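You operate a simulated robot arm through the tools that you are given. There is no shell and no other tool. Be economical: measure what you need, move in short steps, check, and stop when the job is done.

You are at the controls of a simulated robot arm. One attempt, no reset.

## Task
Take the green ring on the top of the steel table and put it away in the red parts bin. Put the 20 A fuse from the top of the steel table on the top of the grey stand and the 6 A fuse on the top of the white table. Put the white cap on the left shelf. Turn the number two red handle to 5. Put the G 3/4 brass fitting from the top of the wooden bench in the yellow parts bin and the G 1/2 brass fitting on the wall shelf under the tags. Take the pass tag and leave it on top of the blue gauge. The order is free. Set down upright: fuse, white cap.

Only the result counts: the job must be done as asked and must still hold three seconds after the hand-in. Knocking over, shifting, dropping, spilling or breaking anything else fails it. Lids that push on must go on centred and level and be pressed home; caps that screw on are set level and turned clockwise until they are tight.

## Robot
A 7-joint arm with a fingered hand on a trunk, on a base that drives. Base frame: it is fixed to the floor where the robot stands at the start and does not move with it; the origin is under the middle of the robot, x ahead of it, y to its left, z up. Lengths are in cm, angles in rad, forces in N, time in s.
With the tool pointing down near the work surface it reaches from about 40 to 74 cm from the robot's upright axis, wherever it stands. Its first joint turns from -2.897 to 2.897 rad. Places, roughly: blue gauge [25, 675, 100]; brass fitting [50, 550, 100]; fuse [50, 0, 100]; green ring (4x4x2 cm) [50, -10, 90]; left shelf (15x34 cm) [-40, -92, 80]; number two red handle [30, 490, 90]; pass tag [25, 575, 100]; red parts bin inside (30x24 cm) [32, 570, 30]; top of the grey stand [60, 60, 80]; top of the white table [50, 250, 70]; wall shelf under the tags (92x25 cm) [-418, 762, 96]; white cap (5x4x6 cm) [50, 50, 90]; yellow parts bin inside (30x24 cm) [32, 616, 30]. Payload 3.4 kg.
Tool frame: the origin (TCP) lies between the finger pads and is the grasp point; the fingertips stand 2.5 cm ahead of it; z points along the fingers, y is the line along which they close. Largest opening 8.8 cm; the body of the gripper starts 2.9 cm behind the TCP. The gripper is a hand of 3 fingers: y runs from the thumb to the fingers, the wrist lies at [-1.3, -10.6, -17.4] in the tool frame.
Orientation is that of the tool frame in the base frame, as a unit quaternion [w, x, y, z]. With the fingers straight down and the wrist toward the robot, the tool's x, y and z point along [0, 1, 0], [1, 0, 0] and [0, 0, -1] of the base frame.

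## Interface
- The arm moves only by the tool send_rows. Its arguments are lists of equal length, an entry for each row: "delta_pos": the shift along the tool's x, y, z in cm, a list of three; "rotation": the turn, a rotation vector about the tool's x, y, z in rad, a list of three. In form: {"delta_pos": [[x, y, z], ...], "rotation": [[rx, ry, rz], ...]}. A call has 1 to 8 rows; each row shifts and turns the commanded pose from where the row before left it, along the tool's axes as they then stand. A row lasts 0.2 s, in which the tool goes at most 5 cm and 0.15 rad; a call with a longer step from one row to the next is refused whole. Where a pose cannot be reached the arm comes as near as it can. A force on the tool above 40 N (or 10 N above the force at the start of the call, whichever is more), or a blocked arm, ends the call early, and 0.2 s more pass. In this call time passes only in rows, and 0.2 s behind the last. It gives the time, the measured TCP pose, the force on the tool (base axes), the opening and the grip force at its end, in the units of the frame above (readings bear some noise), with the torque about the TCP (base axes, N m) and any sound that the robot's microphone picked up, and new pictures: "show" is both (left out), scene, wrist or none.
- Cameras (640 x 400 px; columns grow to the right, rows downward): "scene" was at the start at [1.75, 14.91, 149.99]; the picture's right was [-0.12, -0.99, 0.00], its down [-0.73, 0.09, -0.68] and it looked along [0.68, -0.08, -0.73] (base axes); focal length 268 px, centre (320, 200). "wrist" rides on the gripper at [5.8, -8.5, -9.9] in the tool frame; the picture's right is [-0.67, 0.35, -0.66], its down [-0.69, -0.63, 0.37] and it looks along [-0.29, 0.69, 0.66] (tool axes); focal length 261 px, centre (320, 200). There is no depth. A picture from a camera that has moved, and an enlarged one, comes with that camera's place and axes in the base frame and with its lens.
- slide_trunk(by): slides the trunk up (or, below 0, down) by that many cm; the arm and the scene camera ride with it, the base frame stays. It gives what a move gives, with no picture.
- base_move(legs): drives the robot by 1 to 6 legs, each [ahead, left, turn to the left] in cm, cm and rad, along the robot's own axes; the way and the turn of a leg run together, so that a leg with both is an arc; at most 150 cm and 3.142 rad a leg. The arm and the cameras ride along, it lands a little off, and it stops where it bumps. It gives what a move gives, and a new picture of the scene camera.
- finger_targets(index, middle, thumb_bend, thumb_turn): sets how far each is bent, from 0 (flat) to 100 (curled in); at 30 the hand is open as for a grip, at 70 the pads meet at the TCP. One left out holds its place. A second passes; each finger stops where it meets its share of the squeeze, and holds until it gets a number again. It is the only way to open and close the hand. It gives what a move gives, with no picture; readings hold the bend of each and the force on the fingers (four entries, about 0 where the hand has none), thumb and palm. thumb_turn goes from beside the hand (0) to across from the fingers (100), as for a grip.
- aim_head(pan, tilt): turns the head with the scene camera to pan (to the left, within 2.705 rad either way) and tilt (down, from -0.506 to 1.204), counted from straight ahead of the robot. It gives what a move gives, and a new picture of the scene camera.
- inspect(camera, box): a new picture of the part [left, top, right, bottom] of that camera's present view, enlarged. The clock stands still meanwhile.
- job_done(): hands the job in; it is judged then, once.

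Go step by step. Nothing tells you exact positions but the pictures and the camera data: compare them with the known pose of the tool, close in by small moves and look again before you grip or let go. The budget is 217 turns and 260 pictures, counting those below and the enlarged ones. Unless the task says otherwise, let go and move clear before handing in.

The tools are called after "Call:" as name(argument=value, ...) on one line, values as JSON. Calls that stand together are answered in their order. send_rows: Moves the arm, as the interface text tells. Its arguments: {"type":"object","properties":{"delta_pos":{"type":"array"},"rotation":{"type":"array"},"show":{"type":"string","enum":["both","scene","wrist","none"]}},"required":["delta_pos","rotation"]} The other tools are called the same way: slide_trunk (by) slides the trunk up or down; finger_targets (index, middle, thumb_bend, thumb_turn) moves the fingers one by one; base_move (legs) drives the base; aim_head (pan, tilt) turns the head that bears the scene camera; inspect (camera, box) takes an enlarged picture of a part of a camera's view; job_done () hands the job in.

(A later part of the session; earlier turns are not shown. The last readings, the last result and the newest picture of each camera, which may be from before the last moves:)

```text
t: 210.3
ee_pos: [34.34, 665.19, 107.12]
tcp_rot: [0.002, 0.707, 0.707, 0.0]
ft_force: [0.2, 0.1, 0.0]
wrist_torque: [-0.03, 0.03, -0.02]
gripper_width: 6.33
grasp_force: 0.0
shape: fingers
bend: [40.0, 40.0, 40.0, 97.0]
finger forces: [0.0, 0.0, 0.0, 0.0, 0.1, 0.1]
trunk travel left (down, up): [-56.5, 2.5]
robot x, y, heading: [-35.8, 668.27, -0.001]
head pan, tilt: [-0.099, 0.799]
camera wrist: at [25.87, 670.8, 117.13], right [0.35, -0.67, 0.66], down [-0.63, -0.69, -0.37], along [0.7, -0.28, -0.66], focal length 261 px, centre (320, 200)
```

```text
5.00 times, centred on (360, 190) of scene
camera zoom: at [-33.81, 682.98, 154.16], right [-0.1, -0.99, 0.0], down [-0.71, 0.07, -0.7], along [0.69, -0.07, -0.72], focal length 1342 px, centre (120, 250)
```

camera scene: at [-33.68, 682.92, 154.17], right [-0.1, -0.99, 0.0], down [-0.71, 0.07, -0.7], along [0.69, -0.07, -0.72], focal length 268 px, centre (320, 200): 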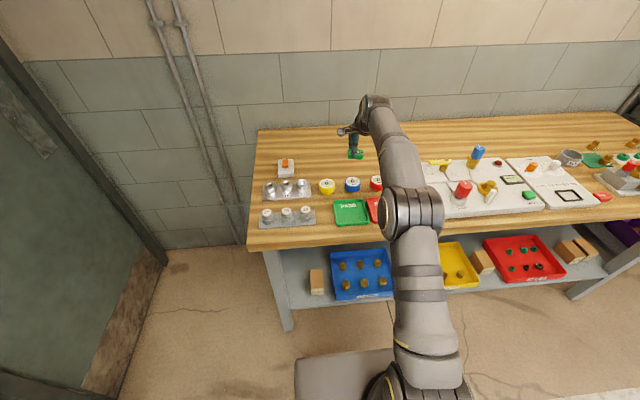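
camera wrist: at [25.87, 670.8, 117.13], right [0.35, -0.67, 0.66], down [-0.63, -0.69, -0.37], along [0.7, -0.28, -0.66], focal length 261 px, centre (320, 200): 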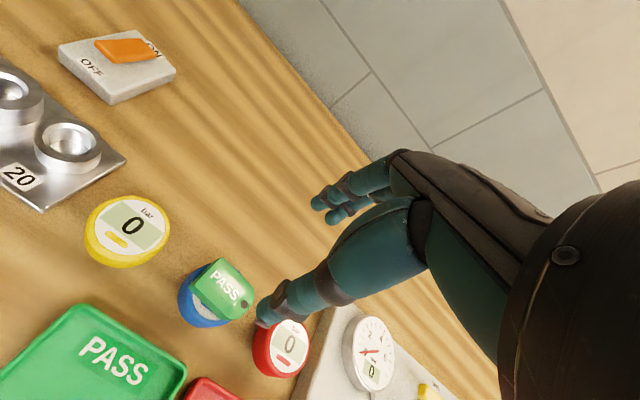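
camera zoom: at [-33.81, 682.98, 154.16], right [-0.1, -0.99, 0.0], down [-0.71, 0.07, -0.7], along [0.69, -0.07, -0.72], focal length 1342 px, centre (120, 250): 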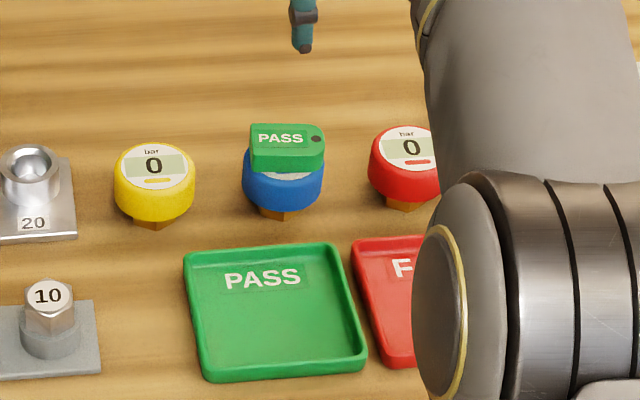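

The PASS tag lies on top of the blue gauge. Next are the brass fittings near (49, 559) and (49, 541); I'll back off, drive right, and look to read their labels.

Call:
base_move(legs=[[-22, 0, 0], [0, -116, 0], [26, 0, 0]])

Call:
inspect(camera="wrist", box=[0, 0, 640, 400])

```text
t: 219.0
ee_pos: [37.74, 548.44, 107.11]
tcp_rot: [0.001, 0.707, 0.707, 0.0]
ft_force: [-0.1, 0.2, -0.2]
wrist_torque: [-0.02, 0.01, -0.04]
gripper_width: 6.32
grasp_force: 0.1
shape: fingers
bend: [40.0, 40.0, 40.0, 97.0]
finger forces: [0.1, 0.0, 0.0, 0.0, 0.0, 0.0]
trunk travel left (down, up): [-56.5, 2.5]
robot x, y, heading: [-32.3, 551.46, -0.008]
head pan, tilt: [-0.099, 0.799]
camera scene: at [-30.31, 566.61, 154.16], right [-0.11, -0.99, 0.0], down [-0.71, 0.08, -0.7], along [0.69, -0.07, -0.72], focal length 268 px, centre (320, 200)
```

scene: 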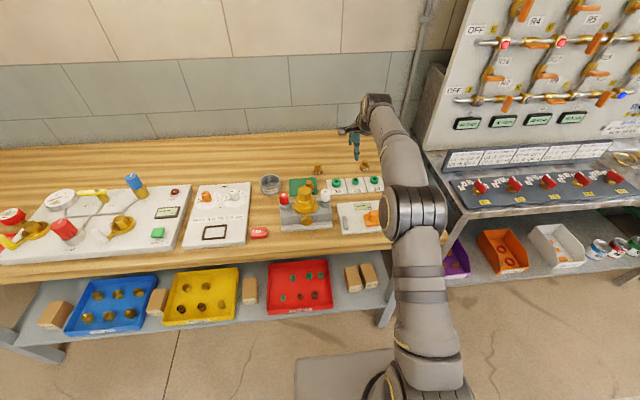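

```text
1.00 times, centred on (320, 200) of wrist (not enlarged: the box is as wide or as high as the picture)
camera zoom: at [29.32, 554.25, 117.06], right [0.35, -0.67, 0.66], down [-0.63, -0.69, -0.37], along [0.7, -0.29, -0.66], focal length 261 px, centre (320, 200)
```

zoom: 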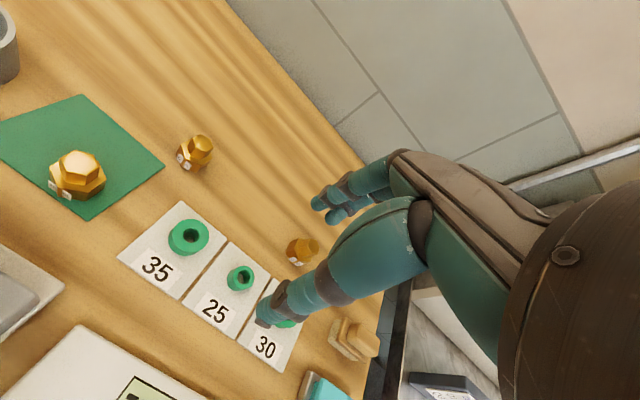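

There are three brass fittings; I need to read their labels.

Call:
inspect(camera="wrist", box=[30, 120, 130, 220])

Call:
inspect(camera="wrist", box=[160, 120, 230, 180])

Call:
inspect(camera="scene", box=[270, 150, 390, 215])

```text
4.00 times, centred on (80, 170) of wrist
camera zoom: at [29.32, 554.25, 117.06], right [0.35, -0.67, 0.66], down [-0.63, -0.69, -0.37], along [0.7, -0.29, -0.66], focal length 1043 px, centre (1280, 320)
```

zoom: 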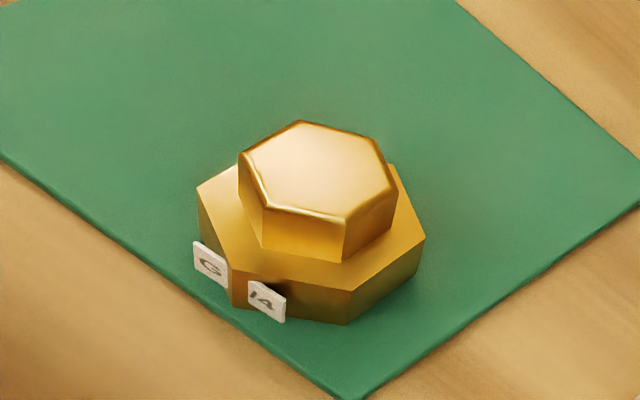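

```text
6.67 times, centred on (195, 150) of wrist
camera zoom: at [29.32, 554.25, 117.06], right [0.35, -0.67, 0.66], down [-0.63, -0.69, -0.37], along [0.7, -0.29, -0.66], focal length 1738 px, centre (1153, 533)
```

zoom: 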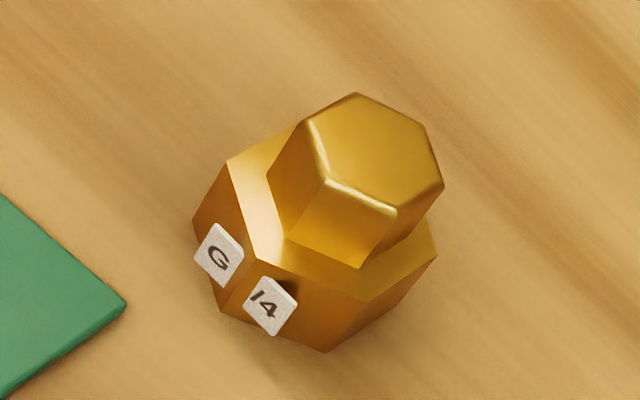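

```text
5.33 times, centred on (330, 182) of scene
camera zoom: at [-30.31, 566.61, 154.16], right [-0.11, -0.99, 0.0], down [-0.71, 0.08, -0.7], along [0.69, -0.07, -0.72], focal length 1431 px, centre (267, 293)
```

zoom: 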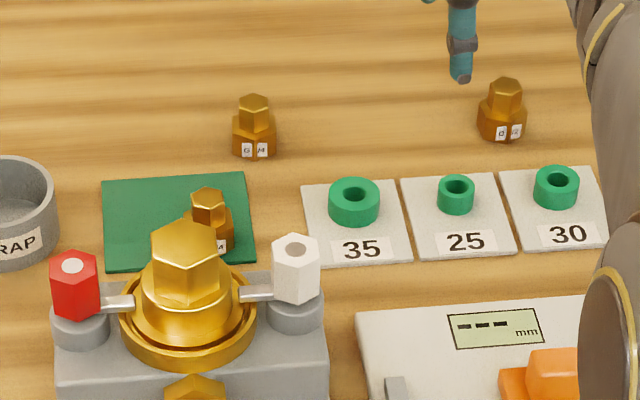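

Call:
inspect(camera="scene", box=[300, 165, 335, 187])

Call:
inspect(camera="scene", box=[350, 158, 385, 180])

Call:
inspect(camera="wrist", box=[180, 145, 200, 160])

Call:
inspect(camera="wrist", box=[55, 180, 80, 200])

```text
16.00 times, centred on (318, 176) of scene
camera zoom: at [-30.31, 566.61, 154.16], right [-0.11, -0.99, 0.0], down [-0.71, 0.08, -0.7], along [0.69, -0.07, -0.72], focal length 4294 px, centre (360, 584)
```

zoom: 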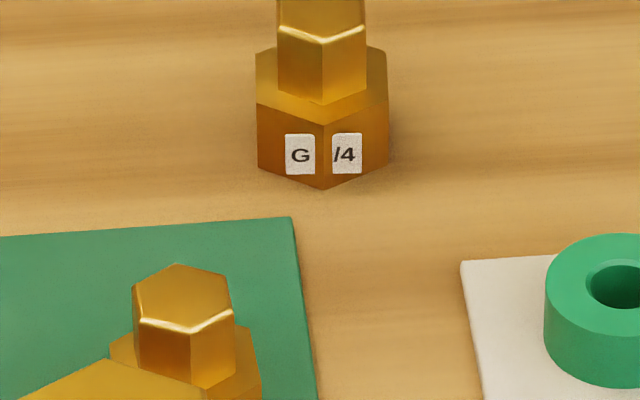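

```text
16.00 times, centred on (368, 169) of scene
camera zoom: at [-30.31, 566.61, 154.16], right [-0.11, -0.99, 0.0], down [-0.71, 0.08, -0.7], along [0.69, -0.07, -0.72], focal length 4294 px, centre (-440, 696)
```

zoom: 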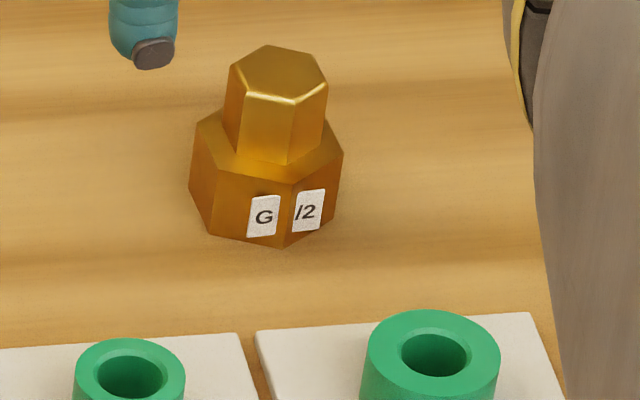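

```text
16.00 times, centred on (190, 152) of wrist
camera zoom: at [29.32, 554.25, 117.06], right [0.35, -0.67, 0.66], down [-0.63, -0.69, -0.37], along [0.7, -0.29, -0.66], focal length 4170 px, centre (2400, 960)
```

zoom: 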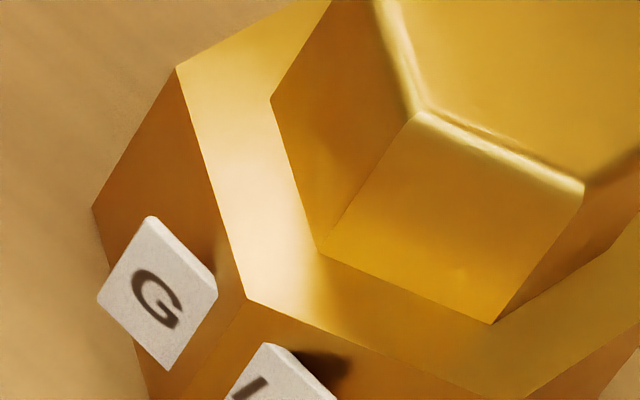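

```text
16.00 times, centred on (68, 190) of wrist
camera zoom: at [29.32, 554.25, 117.06], right [0.35, -0.67, 0.66], down [-0.63, -0.69, -0.37], along [0.7, -0.29, -0.66], focal length 4170 px, centre (4360, 360)
```

zoom: 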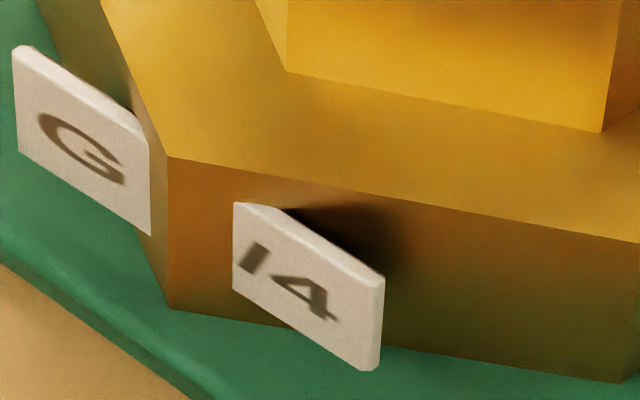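

The labels are pierced by the hex corner: two read "G ?/4" and one "G ?/2", so I need to compare sizes. I'll put the camera in the same relative place for each fitting.

Call:
base_move(legs=[[-10, 4, 0]])

Call:
inspect(camera="wrist", box=[160, 110, 240, 190])

Call:
base_move(legs=[[10, -22, 0]])

Call:
inspect(camera="wrist", box=[160, 110, 240, 190])

```text
t: 220.1
ee_pos: [27.6, 552.46, 107.28]
tcp_rot: [0.002, 0.708, 0.706, 0.002]
ft_force: [-0.5, 1.5, 0.2]
wrist_torque: [0.02, -0.03, 0.0]
gripper_width: 6.32
grasp_force: 0.0
shape: fingers
bend: [40.0, 40.0, 40.0, 97.0]
finger forces: [0.1, 0.0, 0.0, 0.1, 0.1, 0.0]
trunk travel left (down, up): [-56.5, 2.5]
robot x, y, heading: [-42.6, 555.69, -0.01]
head pan, tilt: [-0.099, 0.799]
camera scene: at [-40.53, 570.69, 154.16], right [-0.11, -0.99, 0.0], down [-0.71, 0.08, -0.7], along [0.69, -0.07, -0.72], focal length 268 px, centre (320, 200)
```

scene: 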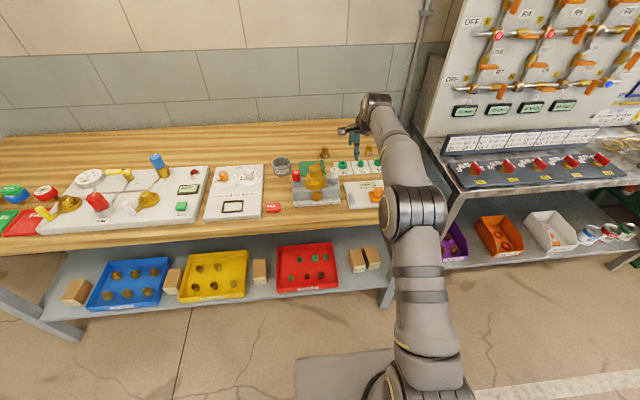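

```text
5.00 times, centred on (200, 150) of wrist
camera zoom: at [19.15, 558.32, 117.15], right [0.35, -0.67, 0.66], down [-0.63, -0.69, -0.37], along [0.7, -0.29, -0.66], focal length 1303 px, centre (920, 450)
```

zoom: 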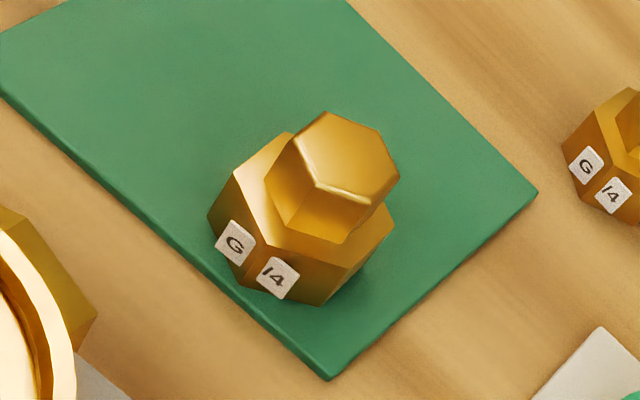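

```text
t: 221.9
ee_pos: [37.59, 530.39, 107.12]
tcp_rot: [0.001, 0.706, 0.708, 0.001]
ft_force: [0.0, 0.5, -0.2]
wrist_torque: [0.0, 0.01, -0.01]
gripper_width: 6.32
grasp_force: 0.2
shape: fingers
bend: [40.0, 40.0, 40.0, 97.0]
finger forces: [0.0, 0.0, 0.1, 0.0, 0.1, 0.0]
trunk travel left (down, up): [-56.5, 2.5]
robot x, y, heading: [-32.7, 533.45, -0.003]
head pan, tilt: [-0.099, 0.799]
camera scene: at [-30.6, 548.35, 154.17], right [-0.1, -0.99, 0.0], down [-0.71, 0.08, -0.7], along [0.69, -0.07, -0.72], focal length 268 px, centre (320, 200)
```

scene: 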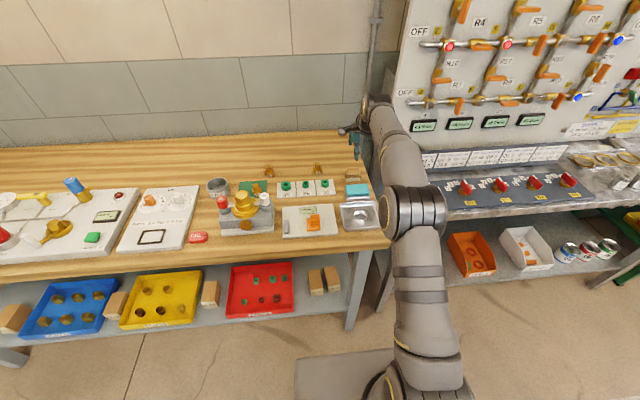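

```text
5.00 times, centred on (200, 150) of wrist
camera zoom: at [29.06, 536.1, 117.08], right [0.35, -0.67, 0.66], down [-0.63, -0.69, -0.37], along [0.7, -0.28, -0.66], focal length 1303 px, centre (920, 450)
```

zoom: 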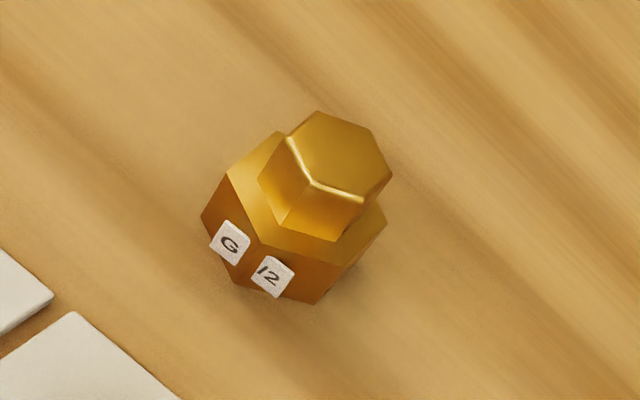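

All three have the same size, so only the labels tell. From this new angle I'll look once more at both "?/4" labels.

Call:
inspect(camera="scene", box=[258, 162, 280, 180])

Call:
inspect(camera="scene", box=[240, 178, 270, 200])

```text
16.00 times, centred on (269, 171) of scene
camera zoom: at [-30.6, 548.35, 154.17], right [-0.1, -0.99, 0.0], down [-0.71, 0.08, -0.7], along [0.69, -0.07, -0.72], focal length 4294 px, centre (1136, 664)
```

zoom: 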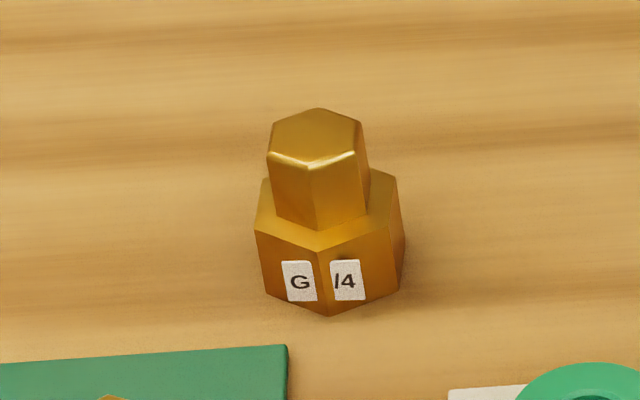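

```text
16.00 times, centred on (255, 189) of scene
camera zoom: at [-30.6, 548.35, 154.17], right [-0.1, -0.99, 0.0], down [-0.71, 0.08, -0.7], along [0.69, -0.07, -0.72], focal length 4294 px, centre (1360, 376)
```

zoom: 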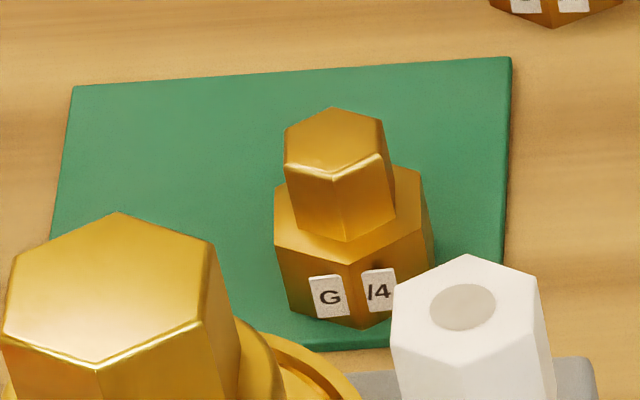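

The two "G ?/4" fittings carry the same label; the one standing directly on the bench at (49, 559) is mine, the other is on the green mat. Before picking it up, I'll do the red handle nearby to the right.

Call:
base_move(legs=[[-15, -40, 0]])

Call:
inspect(camera="scene", box=[290, 130, 530, 240])

```text
t: 224.6
ee_pos: [22.21, 490.1, 107.11]
tcp_rot: [0.002, 0.706, 0.708, 0.0]
ft_force: [-0.6, -0.1, -0.2]
wrist_torque: [0.01, 0.01, -0.03]
gripper_width: 6.3
grasp_force: 0.0
shape: fingers
bend: [40.0, 40.0, 40.0, 97.0]
finger forces: [0.0, 0.0, 0.0, 0.0, 0.0, 0.0]
trunk travel left (down, up): [-56.5, 2.5]
robot x, y, heading: [-47.69, 492.69, -0.003]
head pan, tilt: [-0.099, 0.799]
camera scene: at [-45.94, 508.02, 154.17], right [-0.1, -0.99, 0.0], down [-0.71, 0.07, -0.7], along [0.69, -0.07, -0.72], focal length 268 px, centre (320, 200)
```

scene: 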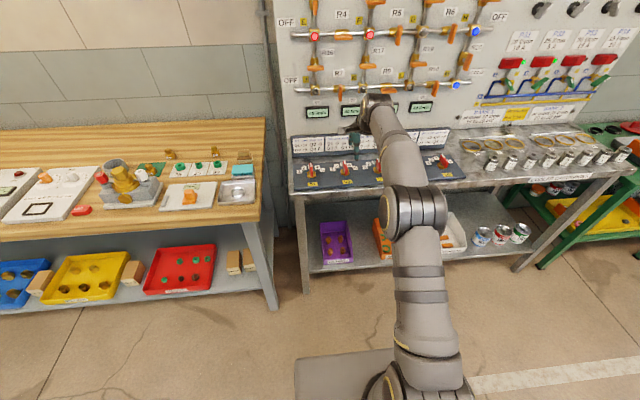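

```text
2.67 times, centred on (410, 185) of scene
camera zoom: at [-45.94, 508.02, 154.17], right [-0.1, -0.99, 0.0], down [-0.71, 0.07, -0.7], along [0.69, -0.07, -0.72], focal length 716 px, centre (80, 240)
```

zoom: 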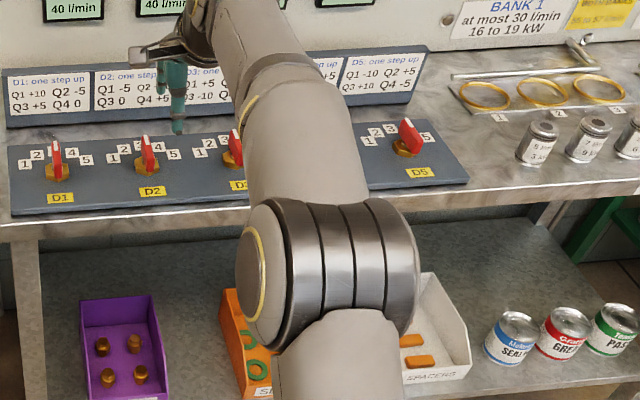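

Five red handles D1–D5, each with a scale 1–5. I'll zoom on D2.

Call:
inspect(camera="scene", box=[290, 140, 390, 200])

Call:
inspect(camera="wrist", box=[0, 0, 640, 400])

```text
6.40 times, centred on (340, 170) of scene
camera zoom: at [-45.94, 508.02, 154.17], right [-0.1, -0.99, 0.0], down [-0.71, 0.07, -0.7], along [0.69, -0.07, -0.72], focal length 1718 px, centre (192, 392)
```

zoom: 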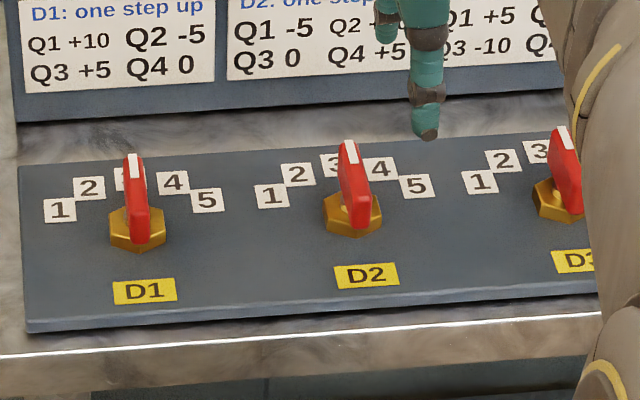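

```text
1.00 times, centred on (320, 200) of wrist (not enlarged: the box is as wide or as high as the picture)
camera zoom: at [13.74, 495.78, 117.11], right [0.35, -0.67, 0.66], down [-0.63, -0.69, -0.37], along [0.7, -0.28, -0.66], focal length 261 px, centre (320, 200)
```

zoom: 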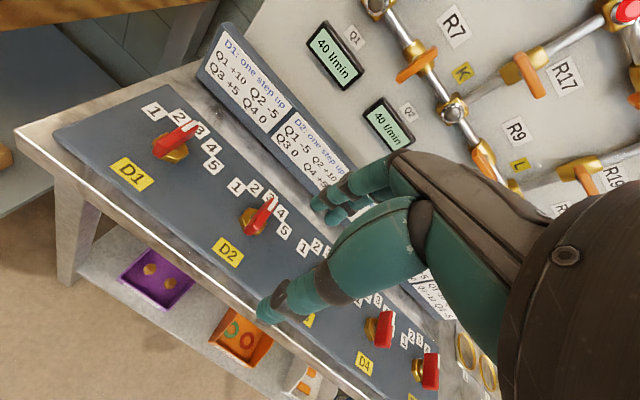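

D2 points at 3 now; hub near (30.2, 491) and "5" lies about 65° clockwise. I'll take a close wrist view of D2 to get its shape.

Call:
inspect(camera="wrist", box=[210, 160, 320, 270])

```text
3.64 times, centred on (265, 215) of wrist
camera zoom: at [13.74, 495.78, 117.11], right [0.35, -0.67, 0.66], down [-0.63, -0.69, -0.37], along [0.7, -0.28, -0.66], focal length 948 px, centre (520, 146)
```

zoom: 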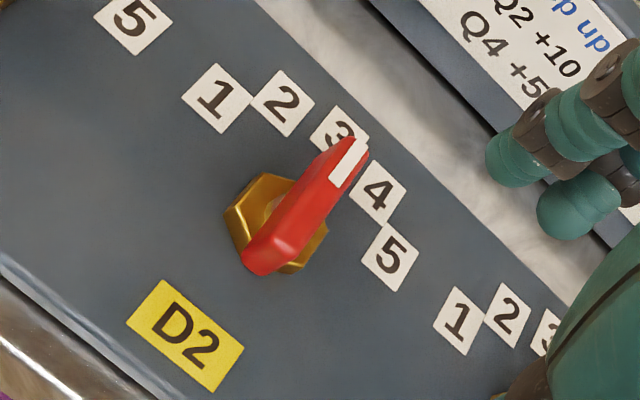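

D2's hub is at about (34.2, 489.9), plate at z ≈ 84.5, bar top z ≈ 88, and "5" is about 57° clockwise of "3". I'll turn the robot left 0.6 rad and place the hand over the hub so I can grip the bar across and twist it.

Call:
send_rows(delta_pos=[[0, -4, 0], [0, -4, 0]], rotation=[[0, 0, 0], [0, 0, 0]], show="none")

Call:
base_move(legs=[[0, 0, 0.603], [4, -46, 0]])

Call:
send_rows(delta_pos=[[0, 0, 0], [0, 0, 0], [0, 0, 0], [0, 0, 0], [0, 0, 0], [0, 0, 0], [0, 0, 0]], rotation=[[0, 0, -0.139], [0, 0, -0.139], [0, 0, -0.139], [0, 0, -0.139], [0, 0, -0.139], [0, 0, -0.139], [0, 0, -0.139]], show="wrist")

```text
t: 225.2
ee_pos: [14.07, 489.97, 107.19]
tcp_rot: [0.002, 0.707, 0.708, 0.002]
ft_force: [-0.1, -0.6, 1.0]
wrist_torque: [0.01, -0.03, 0.0]
gripper_width: 6.29
grasp_force: 0.1
shape: fingers
bend: [40.0, 40.0, 40.0, 97.0]
finger forces: [0.0, 0.0, 0.1, 0.1, 0.1, 0.0]
trunk travel left (down, up): [-56.5, 2.5]
robot x, y, heading: [-47.77, 492.95, -0.004]
head pan, tilt: [-0.099, 0.799]
```

```text
t: 229.6
ee_pos: [34.06, 489.81, 107.07]
tcp_rot: [0.0, 0.465, 0.885, 0.002]
ft_force: [-0.2, 0.5, 0.5]
wrist_torque: [-0.01, 0.01, -0.01]
gripper_width: 6.3
grasp_force: 0.0
shape: fingers
bend: [40.0, 40.0, 40.0, 97.0]
finger forces: [0.0, 0.0, 0.0, 0.0, 0.0, 0.1]
trunk travel left (down, up): [-56.5, 2.5]
robot x, y, heading: [-18.98, 457.42, 0.592]
head pan, tilt: [-0.099, 0.799]
camera scene: at [-25.7, 470.88, 154.17], right [0.48, -0.88, 0.0], down [-0.63, -0.34, -0.7], along [0.61, 0.33, -0.72], focal length 268 px, centre (320, 200)
```

scene: 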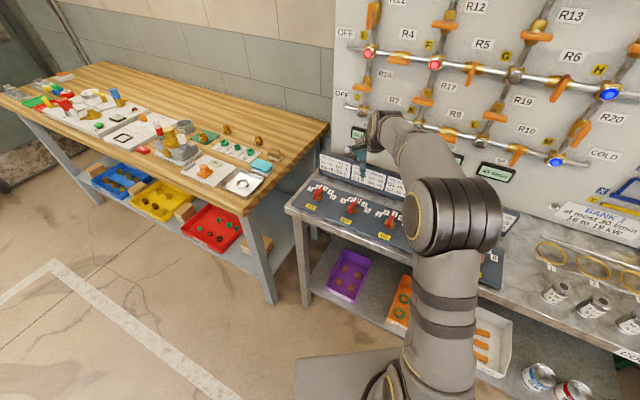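

```text
t: 231.2
ee_pos: [34.03, 489.95, 107.03]
tcp_rot: [0.001, -0.003, 1.0, 0.0]
ft_force: [0.2, -0.3, 0.1]
wrist_torque: [-0.03, 0.01, 0.0]
gripper_width: 6.31
grasp_force: 0.1
shape: fingers
bend: [40.0, 40.0, 40.0, 97.0]
finger forces: [0.1, 0.0, 0.0, 0.1, 0.0, 0.1]
trunk travel left (down, up): [-56.5, 2.5]
robot x, y, heading: [-18.67, 457.24, 0.595]
head pan, tilt: [-0.099, 0.799]
camera wrist: at [28.36, 481.22, 117.06], right [0.67, 0.35, 0.66], down [0.69, -0.63, -0.37], along [0.28, 0.7, -0.66], focal length 261 px, centre (320, 200)
```

wrist: 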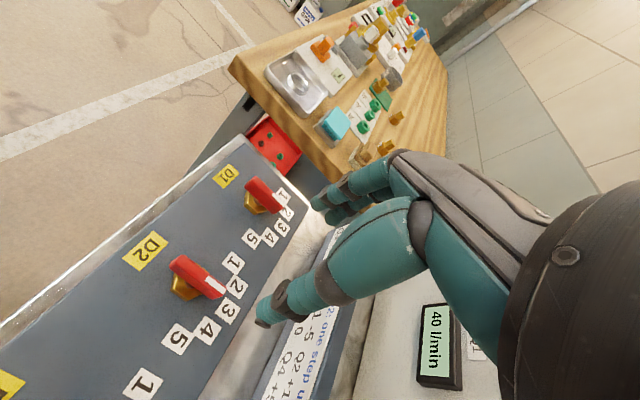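

The hand is now square across the D2 bar. I'll lower partway, shift slightly left, and look again.

Call:
send_rows(delta_pos=[[0, 0.5, 4], [0, 0, 4]], rotation=[[0, 0, 0], [0, 0, 0]], show="none")

Call:
finger_targets(index=48, middle=48, thumb_bend=46)

Call:
inspect(camera="wrist", box=[120, 100, 440, 400])

Call:
inspect(camera="scene", box=[290, 120, 430, 250])

```text
t: 231.8
ee_pos: [33.97, 490.3, 99.07]
tcp_rot: [0.002, -0.002, 1.0, 0.001]
ft_force: [0.7, -0.4, 0.3]
wrist_torque: [-0.01, 0.01, 0.01]
gripper_width: 6.29
grasp_force: 0.0
shape: fingers
bend: [40.0, 40.0, 40.0, 97.0]
finger forces: [0.0, 0.0, 0.0, 0.0, 0.0, 0.0]
trunk travel left (down, up): [-56.5, 2.5]
robot x, y, heading: [-19.03, 457.37, 0.597]
head pan, tilt: [-0.099, 0.799]
```

```text
t: 232.8
ee_pos: [34.04, 490.38, 99.16]
tcp_rot: [0.001, -0.001, 1.0, 0.001]
ft_force: [-0.1, 0.0, 0.7]
wrist_torque: [0.0, -0.01, 0.0]
gripper_width: 4.87
grasp_force: 0.0
shape: fingers
bend: [48.0, 48.0, 46.0, 97.0]
finger forces: [0.1, 0.1, 0.1, 0.1, 0.1, 0.1]
trunk travel left (down, up): [-56.5, 2.5]
robot x, y, heading: [-19.0, 457.49, 0.594]
head pan, tilt: [-0.099, 0.799]
```

```text
1.33 times, centred on (280, 250) of wrist
camera zoom: at [28.38, 481.75, 109.15], right [0.67, 0.35, 0.66], down [0.69, -0.63, -0.36], along [0.28, 0.7, -0.66], focal length 348 px, centre (373, 133)
```

zoom: 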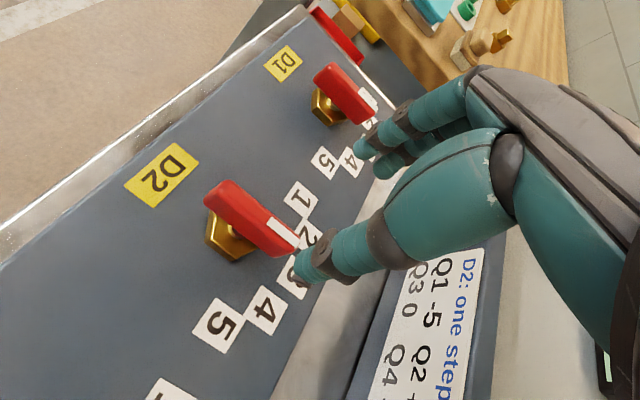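

```text
3.08 times, centred on (360, 185) of scene
camera zoom: at [-25.73, 470.92, 154.17], right [0.48, -0.88, 0.0], down [-0.63, -0.34, -0.7], along [0.61, 0.33, -0.72], focal length 826 px, centre (197, 246)
```

zoom: 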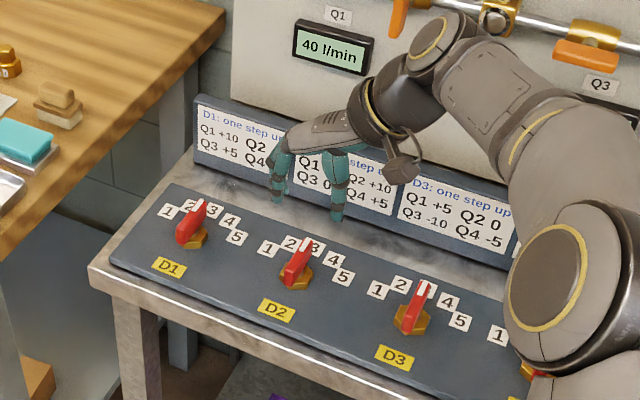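

The bar is centred on its hub at about (33.3, 490.5), top at z ≈ 88. I'll come down over it and check.

Call:
send_rows(delta_pos=[[0.7, 0.1, 3.4], [0, 0, 3.2]], rotation=[[0, 0, 0], [0, 0, 0]], show="wrist")

Call:
inspect(camera="scene", box=[310, 150, 410, 230])

```text
t: 233.4
ee_pos: [33.41, 490.45, 92.4]
tcp_rot: [0.002, -0.002, 1.0, 0.001]
ft_force: [0.6, 0.5, 0.5]
wrist_torque: [0.05, 0.01, 0.03]
gripper_width: 4.9
grasp_force: 0.1
shape: fingers
bend: [48.0, 48.0, 46.0, 97.0]
finger forces: [0.0, 0.0, 0.1, 0.1, 0.0, 0.0]
trunk travel left (down, up): [-56.5, 2.5]
robot x, y, heading: [-18.82, 457.36, 0.602]
head pan, tilt: [-0.099, 0.799]
camera wrist: at [27.68, 481.9, 102.45], right [0.67, 0.35, 0.66], down [0.69, -0.63, -0.36], along [0.28, 0.7, -0.66], focal length 261 px, centre (320, 200)
```

wrist: 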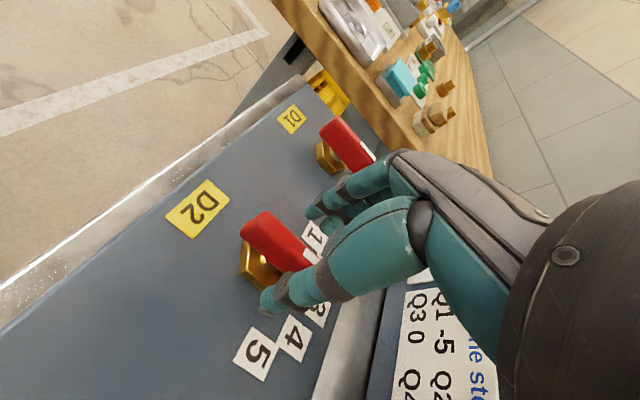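

```text
5.00 times, centred on (360, 190) of scene
camera zoom: at [-25.71, 470.93, 154.17], right [0.48, -0.88, 0.0], down [-0.63, -0.34, -0.7], along [0.61, 0.33, -0.72], focal length 1342 px, centre (120, 250)
```

zoom: 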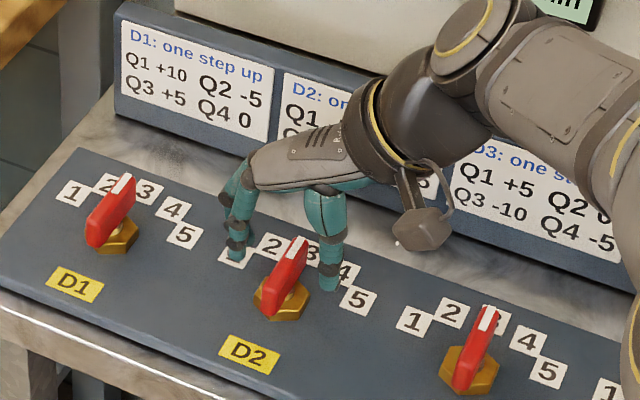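

The bar sits about 0.4 cm left of centre; I'll correct, lower the last bit, and close.

Call:
send_rows(delta_pos=[[0, 0.4, 0.9], [0, 0, 0.8]], rotation=[[0, 0, 0], [0, 0, 0]], show="none")

Call:
finger_targets(index=72, middle=72, thumb_bend=72)

Call:
inspect(camera="wrist", box=[160, 100, 440, 380])

Call:
inspect(camera="scene", box=[310, 150, 410, 230])

```text
t: 234.0
ee_pos: [33.39, 490.85, 90.82]
tcp_rot: [0.002, -0.002, 1.0, 0.001]
ft_force: [0.5, 0.7, 0.5]
wrist_torque: [0.01, -0.01, -0.02]
gripper_width: 4.89
grasp_force: 0.0
shape: fingers
bend: [48.0, 48.0, 46.0, 97.0]
finger forces: [0.1, 0.1, 0.0, 0.0, 0.1, 0.0]
trunk travel left (down, up): [-56.5, 2.5]
robot x, y, heading: [-18.72, 457.27, 0.597]
head pan, tilt: [-0.099, 0.799]
```

```text
t: 235.0
ee_pos: [33.37, 490.81, 90.87]
tcp_rot: [0.002, 0.0, 1.0, 0.001]
ft_force: [1.3, -10.2, -2.0]
wrist_torque: [-0.24, -0.04, 0.07]
gripper_width: 1.0
grasp_force: 6.3
shape: fingers
bend: [72.0, 72.0, 60.0, 97.0]
finger forces: [1.1, 0.8, 0.0, 0.0, 10.7, 0.1]
trunk travel left (down, up): [-56.5, 2.5]
robot x, y, heading: [-18.82, 457.35, 0.591]
head pan, tilt: [-0.099, 0.799]
```

```text
1.43 times, centred on (300, 240) of wrist
camera zoom: at [27.7, 482.15, 100.79], right [0.67, 0.35, 0.66], down [0.69, -0.63, -0.37], along [0.29, 0.7, -0.66], focal length 372 px, centre (349, 143)
```

zoom: 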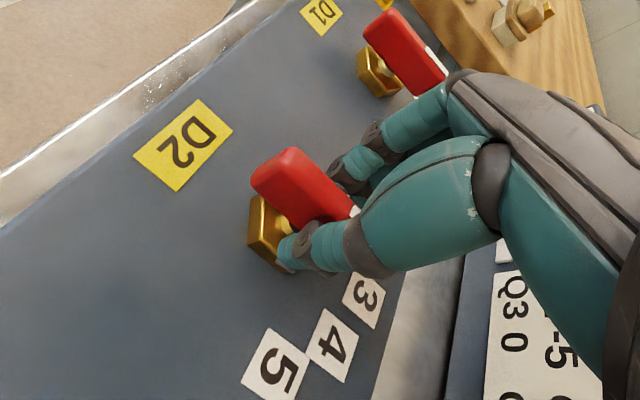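

```text
5.00 times, centred on (360, 190) of scene
camera zoom: at [-25.7, 470.78, 154.18], right [0.48, -0.88, 0.0], down [-0.63, -0.34, -0.7], along [0.61, 0.33, -0.72], focal length 1342 px, centre (120, 250)
```

zoom: 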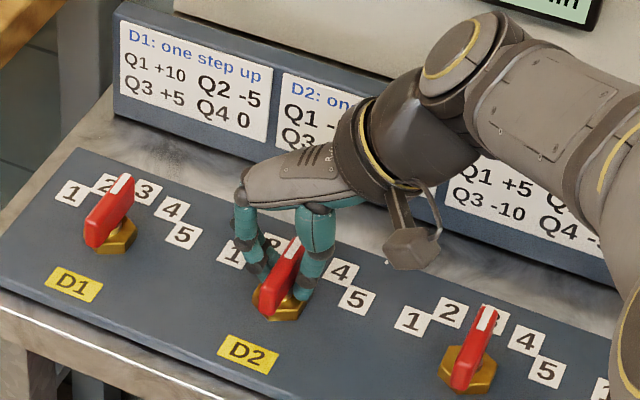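

The bar is pinched. I'll firm up the fingers and begin twisting clockwise about the hub.

Call:
finger_targets(index=80, middle=80)

Call:
send_rows(delta_pos=[[0, 0, 0], [0, 0, 0], [0, 0, 0], [0, 0, 0]], rotation=[[0, 0, 0.13], [0, 0, 0.13], [0, 0, 0.13], [0, 0, 0.13]], show="wrist")

Call:
inspect(camera="scene", box=[310, 150, 410, 230])

```text
t: 236.0
ee_pos: [33.43, 490.98, 90.84]
tcp_rot: [0.002, -0.002, 1.0, 0.001]
ft_force: [8.9, 4.1, 0.0]
wrist_torque: [-0.21, -0.14, 0.08]
gripper_width: 0.97
grasp_force: 14.3
shape: fingers
bend: [78.0, 79.0, 60.0, 97.0]
finger forces: [10.1, 6.1, 0.0, 0.0, 12.7, 0.0]
trunk travel left (down, up): [-56.5, 2.5]
robot x, y, heading: [-18.87, 457.33, 0.594]
head pan, tilt: [-0.099, 0.799]
```

```text
t: 237.0
ee_pos: [33.65, 490.86, 90.96]
tcp_rot: [0.0, 0.258, 0.966, 0.001]
ft_force: [17.2, -1.8, 0.8]
wrist_torque: [-0.33, -0.23, 0.23]
gripper_width: 1.03
grasp_force: 16.6
shape: fingers
bend: [78.0, 79.0, 59.0, 100.0]
finger forces: [7.1, 10.9, 0.1, 0.0, 16.4, 0.1]
trunk travel left (down, up): [-56.5, 2.5]
robot x, y, heading: [-18.81, 457.11, 0.598]
head pan, tilt: [-0.099, 0.799]
camera wrist: at [24.44, 486.18, 100.72], right [0.75, -0.03, 0.66], down [0.28, -0.89, -0.37], along [0.59, 0.46, -0.66], focal length 261 px, centre (320, 200)
```

wrist: 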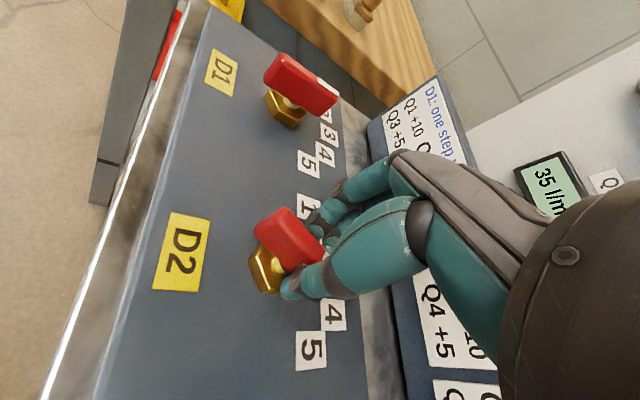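

```text
5.00 times, centred on (360, 190) of scene
camera zoom: at [-25.45, 470.88, 154.18], right [0.47, -0.88, 0.0], down [-0.63, -0.34, -0.7], along [0.61, 0.33, -0.72], focal length 1342 px, centre (120, 250)
```

zoom: 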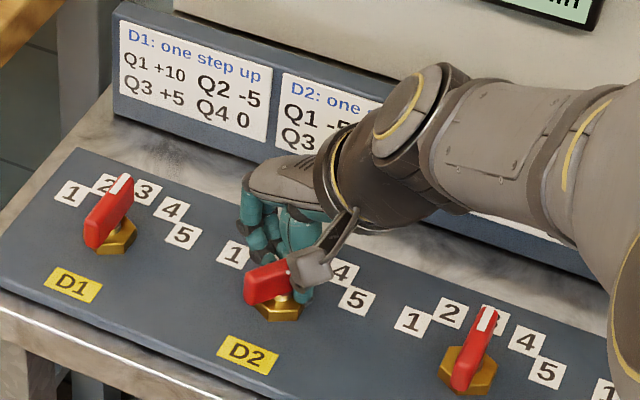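

The handle follows: it is at about 4 now and the display stepped. Turning another half radian to 5.

Call:
send_rows(delta_pos=[[0, 0, 0], [0, 0, 0], [0, 0, 0], [0, 0, 0]], rotation=[[0, 0, 0.13], [0, 0, 0.13], [0, 0, 0.13], [0, 0, 0.13]], show="wrist")

Call:
inspect(camera="scene", box=[310, 150, 410, 230])

```text
t: 238.0
ee_pos: [33.71, 490.46, 90.72]
tcp_rot: [0.0, 0.498, 0.867, 0.001]
ft_force: [20.6, -14.0, -0.8]
wrist_torque: [-0.37, -0.22, 0.37]
gripper_width: 1.14
grasp_force: 18.2
shape: fingers
bend: [78.0, 79.0, 58.0, 100.0]
finger forces: [9.5, 11.4, 0.1, 0.1, 15.7, 0.0]
trunk travel left (down, up): [-56.5, 2.5]
robot x, y, heading: [-18.89, 456.96, 0.593]
head pan, tilt: [-0.099, 0.799]
camera wrist: at [23.5, 491.13, 100.72], right [0.64, -0.4, 0.66], down [-0.2, -0.91, -0.37], along [0.74, 0.11, -0.66], focal length 261 px, centre (320, 200)
```

wrist: 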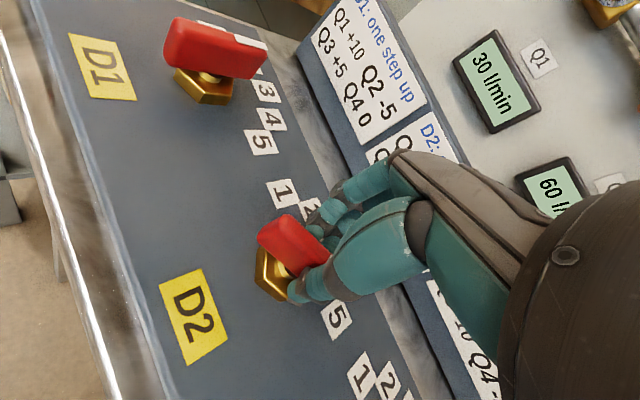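

```text
5.00 times, centred on (360, 190) of scene
camera zoom: at [-25.38, 470.69, 154.2], right [0.47, -0.88, 0.0], down [-0.63, -0.34, -0.7], along [0.61, 0.33, -0.72], focal length 1342 px, centre (120, 250)
```

zoom: 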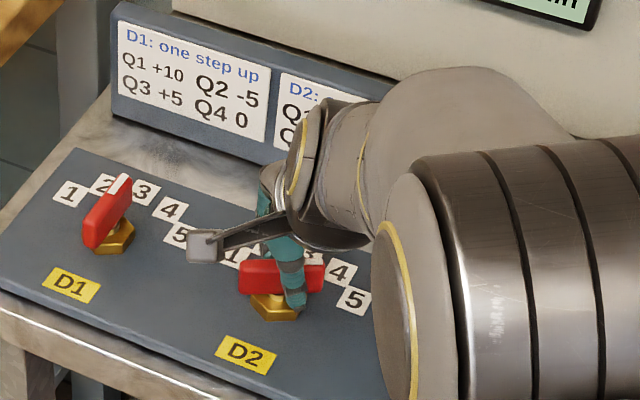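

The displays moved two steps (Q1 30, Q2 60), so D2 is at 5. I'll open, lift clear and verify.

Call:
finger_targets(index=52, middle=52, thumb_bend=46)

Call:
send_rows(delta_pos=[[0, 0, -2], [0, 0, -4], [0, 0, -5], [0, 0, -5]], rotation=[[0, 0, 0], [0, 0, 0], [0, 0, 0], [0, 0, 0]], show="wrist")

Call:
inspect(camera="wrist", box=[160, 220, 320, 340])

```text
t: 239.0
ee_pos: [33.32, 490.89, 90.84]
tcp_rot: [0.002, 0.495, 0.869, 0.002]
ft_force: [0.3, 0.1, -0.2]
wrist_torque: [0.02, 0.03, -0.01]
gripper_width: 4.31
grasp_force: 0.0
shape: fingers
bend: [52.0, 52.0, 46.0, 98.0]
finger forces: [0.1, 0.1, 0.0, 0.0, 0.0, 0.1]
trunk travel left (down, up): [-56.5, 2.5]
robot x, y, heading: [-18.9, 457.36, 0.592]
head pan, tilt: [-0.099, 0.799]
```

```text
t: 240.0
ee_pos: [33.28, 490.77, 106.84]
tcp_rot: [0.001, 0.497, 0.868, 0.002]
ft_force: [-1.3, -0.4, 0.2]
wrist_torque: [0.0, 0.0, 0.0]
gripper_width: 4.35
grasp_force: 0.0
shape: fingers
bend: [52.0, 52.0, 46.0, 98.0]
finger forces: [0.1, 0.0, 0.0, 0.1, 0.0, 0.1]
trunk travel left (down, up): [-56.5, 2.5]
robot x, y, heading: [-18.7, 457.31, 0.593]
head pan, tilt: [-0.099, 0.799]
camera wrist: at [23.06, 491.35, 116.83], right [0.64, -0.4, 0.66], down [-0.19, -0.91, -0.37], along [0.74, 0.11, -0.66], focal length 261 px, centre (320, 200)
```

wrist: 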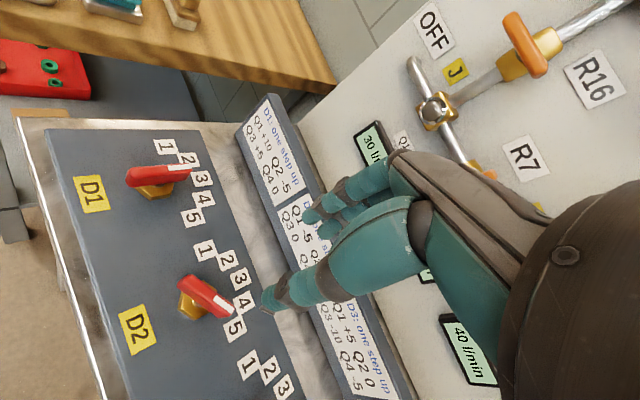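

```text
3.33 times, centred on (240, 280) of wrist
camera zoom: at [23.06, 491.35, 116.83], right [0.64, -0.4, 0.66], down [-0.19, -0.91, -0.37], along [0.74, 0.11, -0.66], focal length 869 px, centre (587, -67)
```

zoom: 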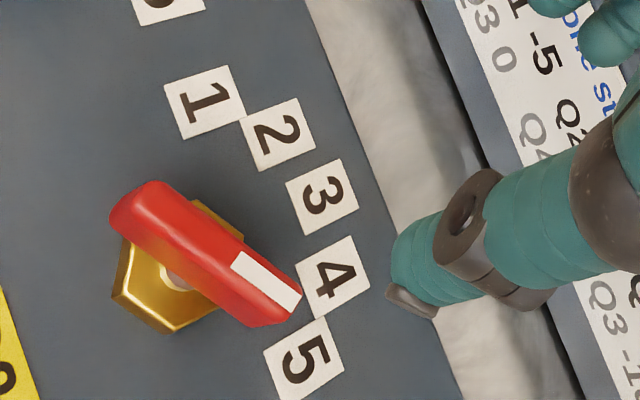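

D2's pointer is on 5. Now back to the bench for the fitting at (49, 559): I'll back off, straighten to heading 0 and drive left.

Call:
base_move(legs=[[-30, 0, 0], [0, 0, -0.593], [0, 120, 0], [21, 0, 0]])

Call:
send_rows(delta_pos=[[0, 0, 0]], rotation=[[0, 0, 0]], show="wrist")

```text
t: 250.6
ee_pos: [39.11, 560.31, 106.84]
tcp_rot: [0.001, 0.728, 0.686, 0.001]
ft_force: [-0.6, 0.2, -1.4]
wrist_torque: [-0.02, 0.02, 0.01]
gripper_width: 4.35
grasp_force: 0.0
shape: fingers
bend: [52.0, 52.0, 46.0, 98.0]
finger forces: [0.0, 0.0, 0.1, 0.0, 0.0, 0.0]
trunk travel left (down, up): [-56.5, 2.5]
robot x, y, heading: [-22.96, 561.49, 0.006]
head pan, tilt: [-0.099, 0.799]
camera scene: at [-20.88, 576.5, 154.16], right [-0.1, -1.0, 0.0], down [-0.71, 0.07, -0.7], along [0.69, -0.07, -0.72], focal length 268 px, centre (320, 200)
```

scene: 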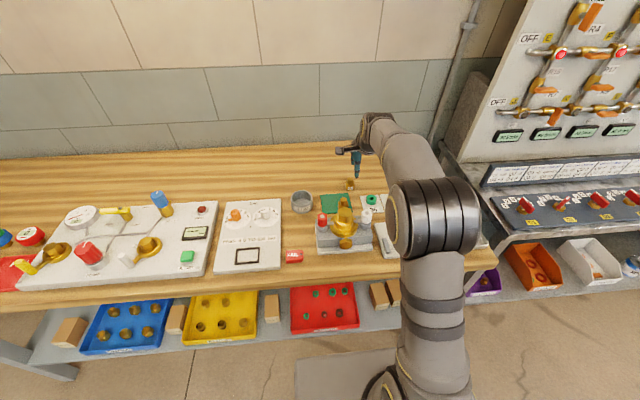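

```text
t: 251.0
ee_pos: [39.12, 560.18, 106.8]
tcp_rot: [0.001, 0.728, 0.686, 0.001]
ft_force: [0.1, -0.1, 0.1]
wrist_torque: [0.01, -0.04, -0.01]
gripper_width: 4.34
grasp_force: 0.0
shape: fingers
bend: [52.0, 52.0, 46.0, 98.0]
finger forces: [0.0, 0.1, 0.1, 0.0, 0.0, 0.0]
trunk travel left (down, up): [-56.5, 2.5]
robot x, y, heading: [-22.88, 561.24, 0.001]
head pan, tilt: [-0.099, 0.799]
camera wrist: at [31.07, 566.4, 116.78], right [0.31, -0.69, 0.66], down [-0.67, -0.65, -0.37], along [0.68, -0.32, -0.66], focal length 261 px, centre (320, 200)
```

wrist: 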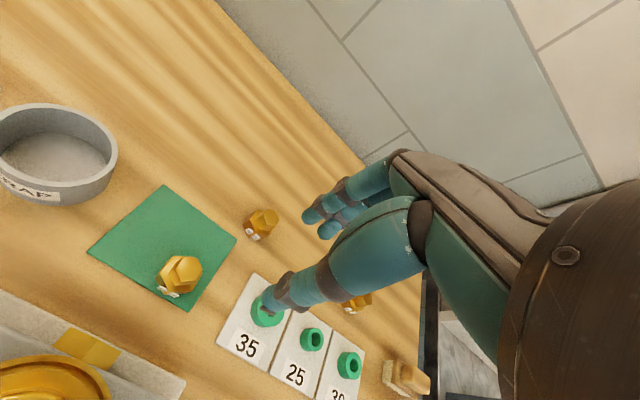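

The target fitting is at (48.8, 559.0). Its hex presents flats at about 25° to the left, so I'll move over it and turn the hand to match, aiming to grip the upper hex.

Call:
send_rows(delta_pos=[[0, 4.7, 0.5], [0, 4.7, 1.5], [0, 0, 1], [0, 0, 1], [0, 0, 1], [0, 0, 0]], rotation=[[0, 0, 0], [0, 0, 0], [0, 0, -0.125], [0, 0, -0.125], [0, 0, -0.125], [0, 0, -0.12]], show="wrist")

Call:
inspect(camera="scene", box=[310, 140, 400, 210])

```text
t: 252.4
ee_pos: [48.51, 559.65, 101.77]
tcp_rot: [0.002, 0.535, 0.845, 0.001]
ft_force: [0.3, -0.3, -0.8]
wrist_torque: [0.02, 0.04, 0.04]
gripper_width: 4.33
grasp_force: 0.2
shape: fingers
bend: [52.0, 52.0, 46.0, 98.0]
finger forces: [0.0, 0.1, 0.1, 0.0, 0.0, 0.1]
trunk travel left (down, up): [-56.5, 2.5]
robot x, y, heading: [-22.6, 561.33, 0.002]
head pan, tilt: [-0.099, 0.799]
camera wrist: at [38.39, 561.19, 111.8], right [0.6, -0.46, 0.66], down [-0.28, -0.89, -0.37], along [0.75, 0.04, -0.66], focal length 261 px, centre (320, 200)
```

wrist: 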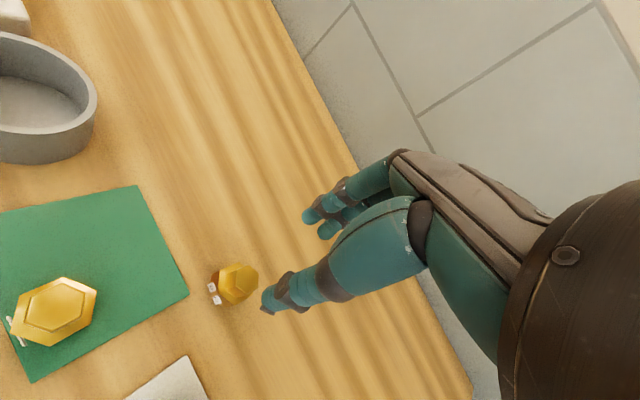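

```text
5.71 times, centred on (355, 175) of scene
camera zoom: at [-20.94, 576.49, 154.17], right [-0.1, -1.0, 0.0], down [-0.71, 0.07, -0.7], along [0.69, -0.07, -0.72], focal length 1534 px, centre (120, 343)
```

zoom: 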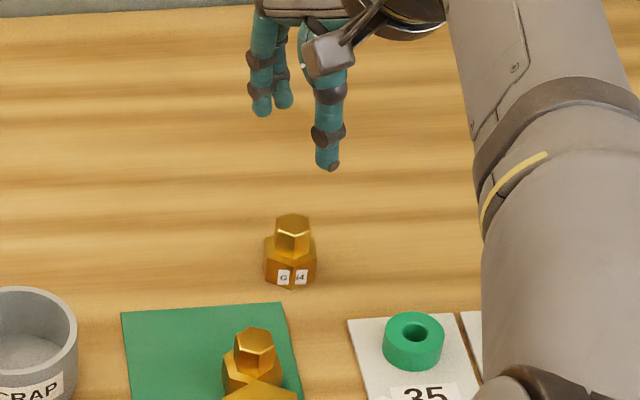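

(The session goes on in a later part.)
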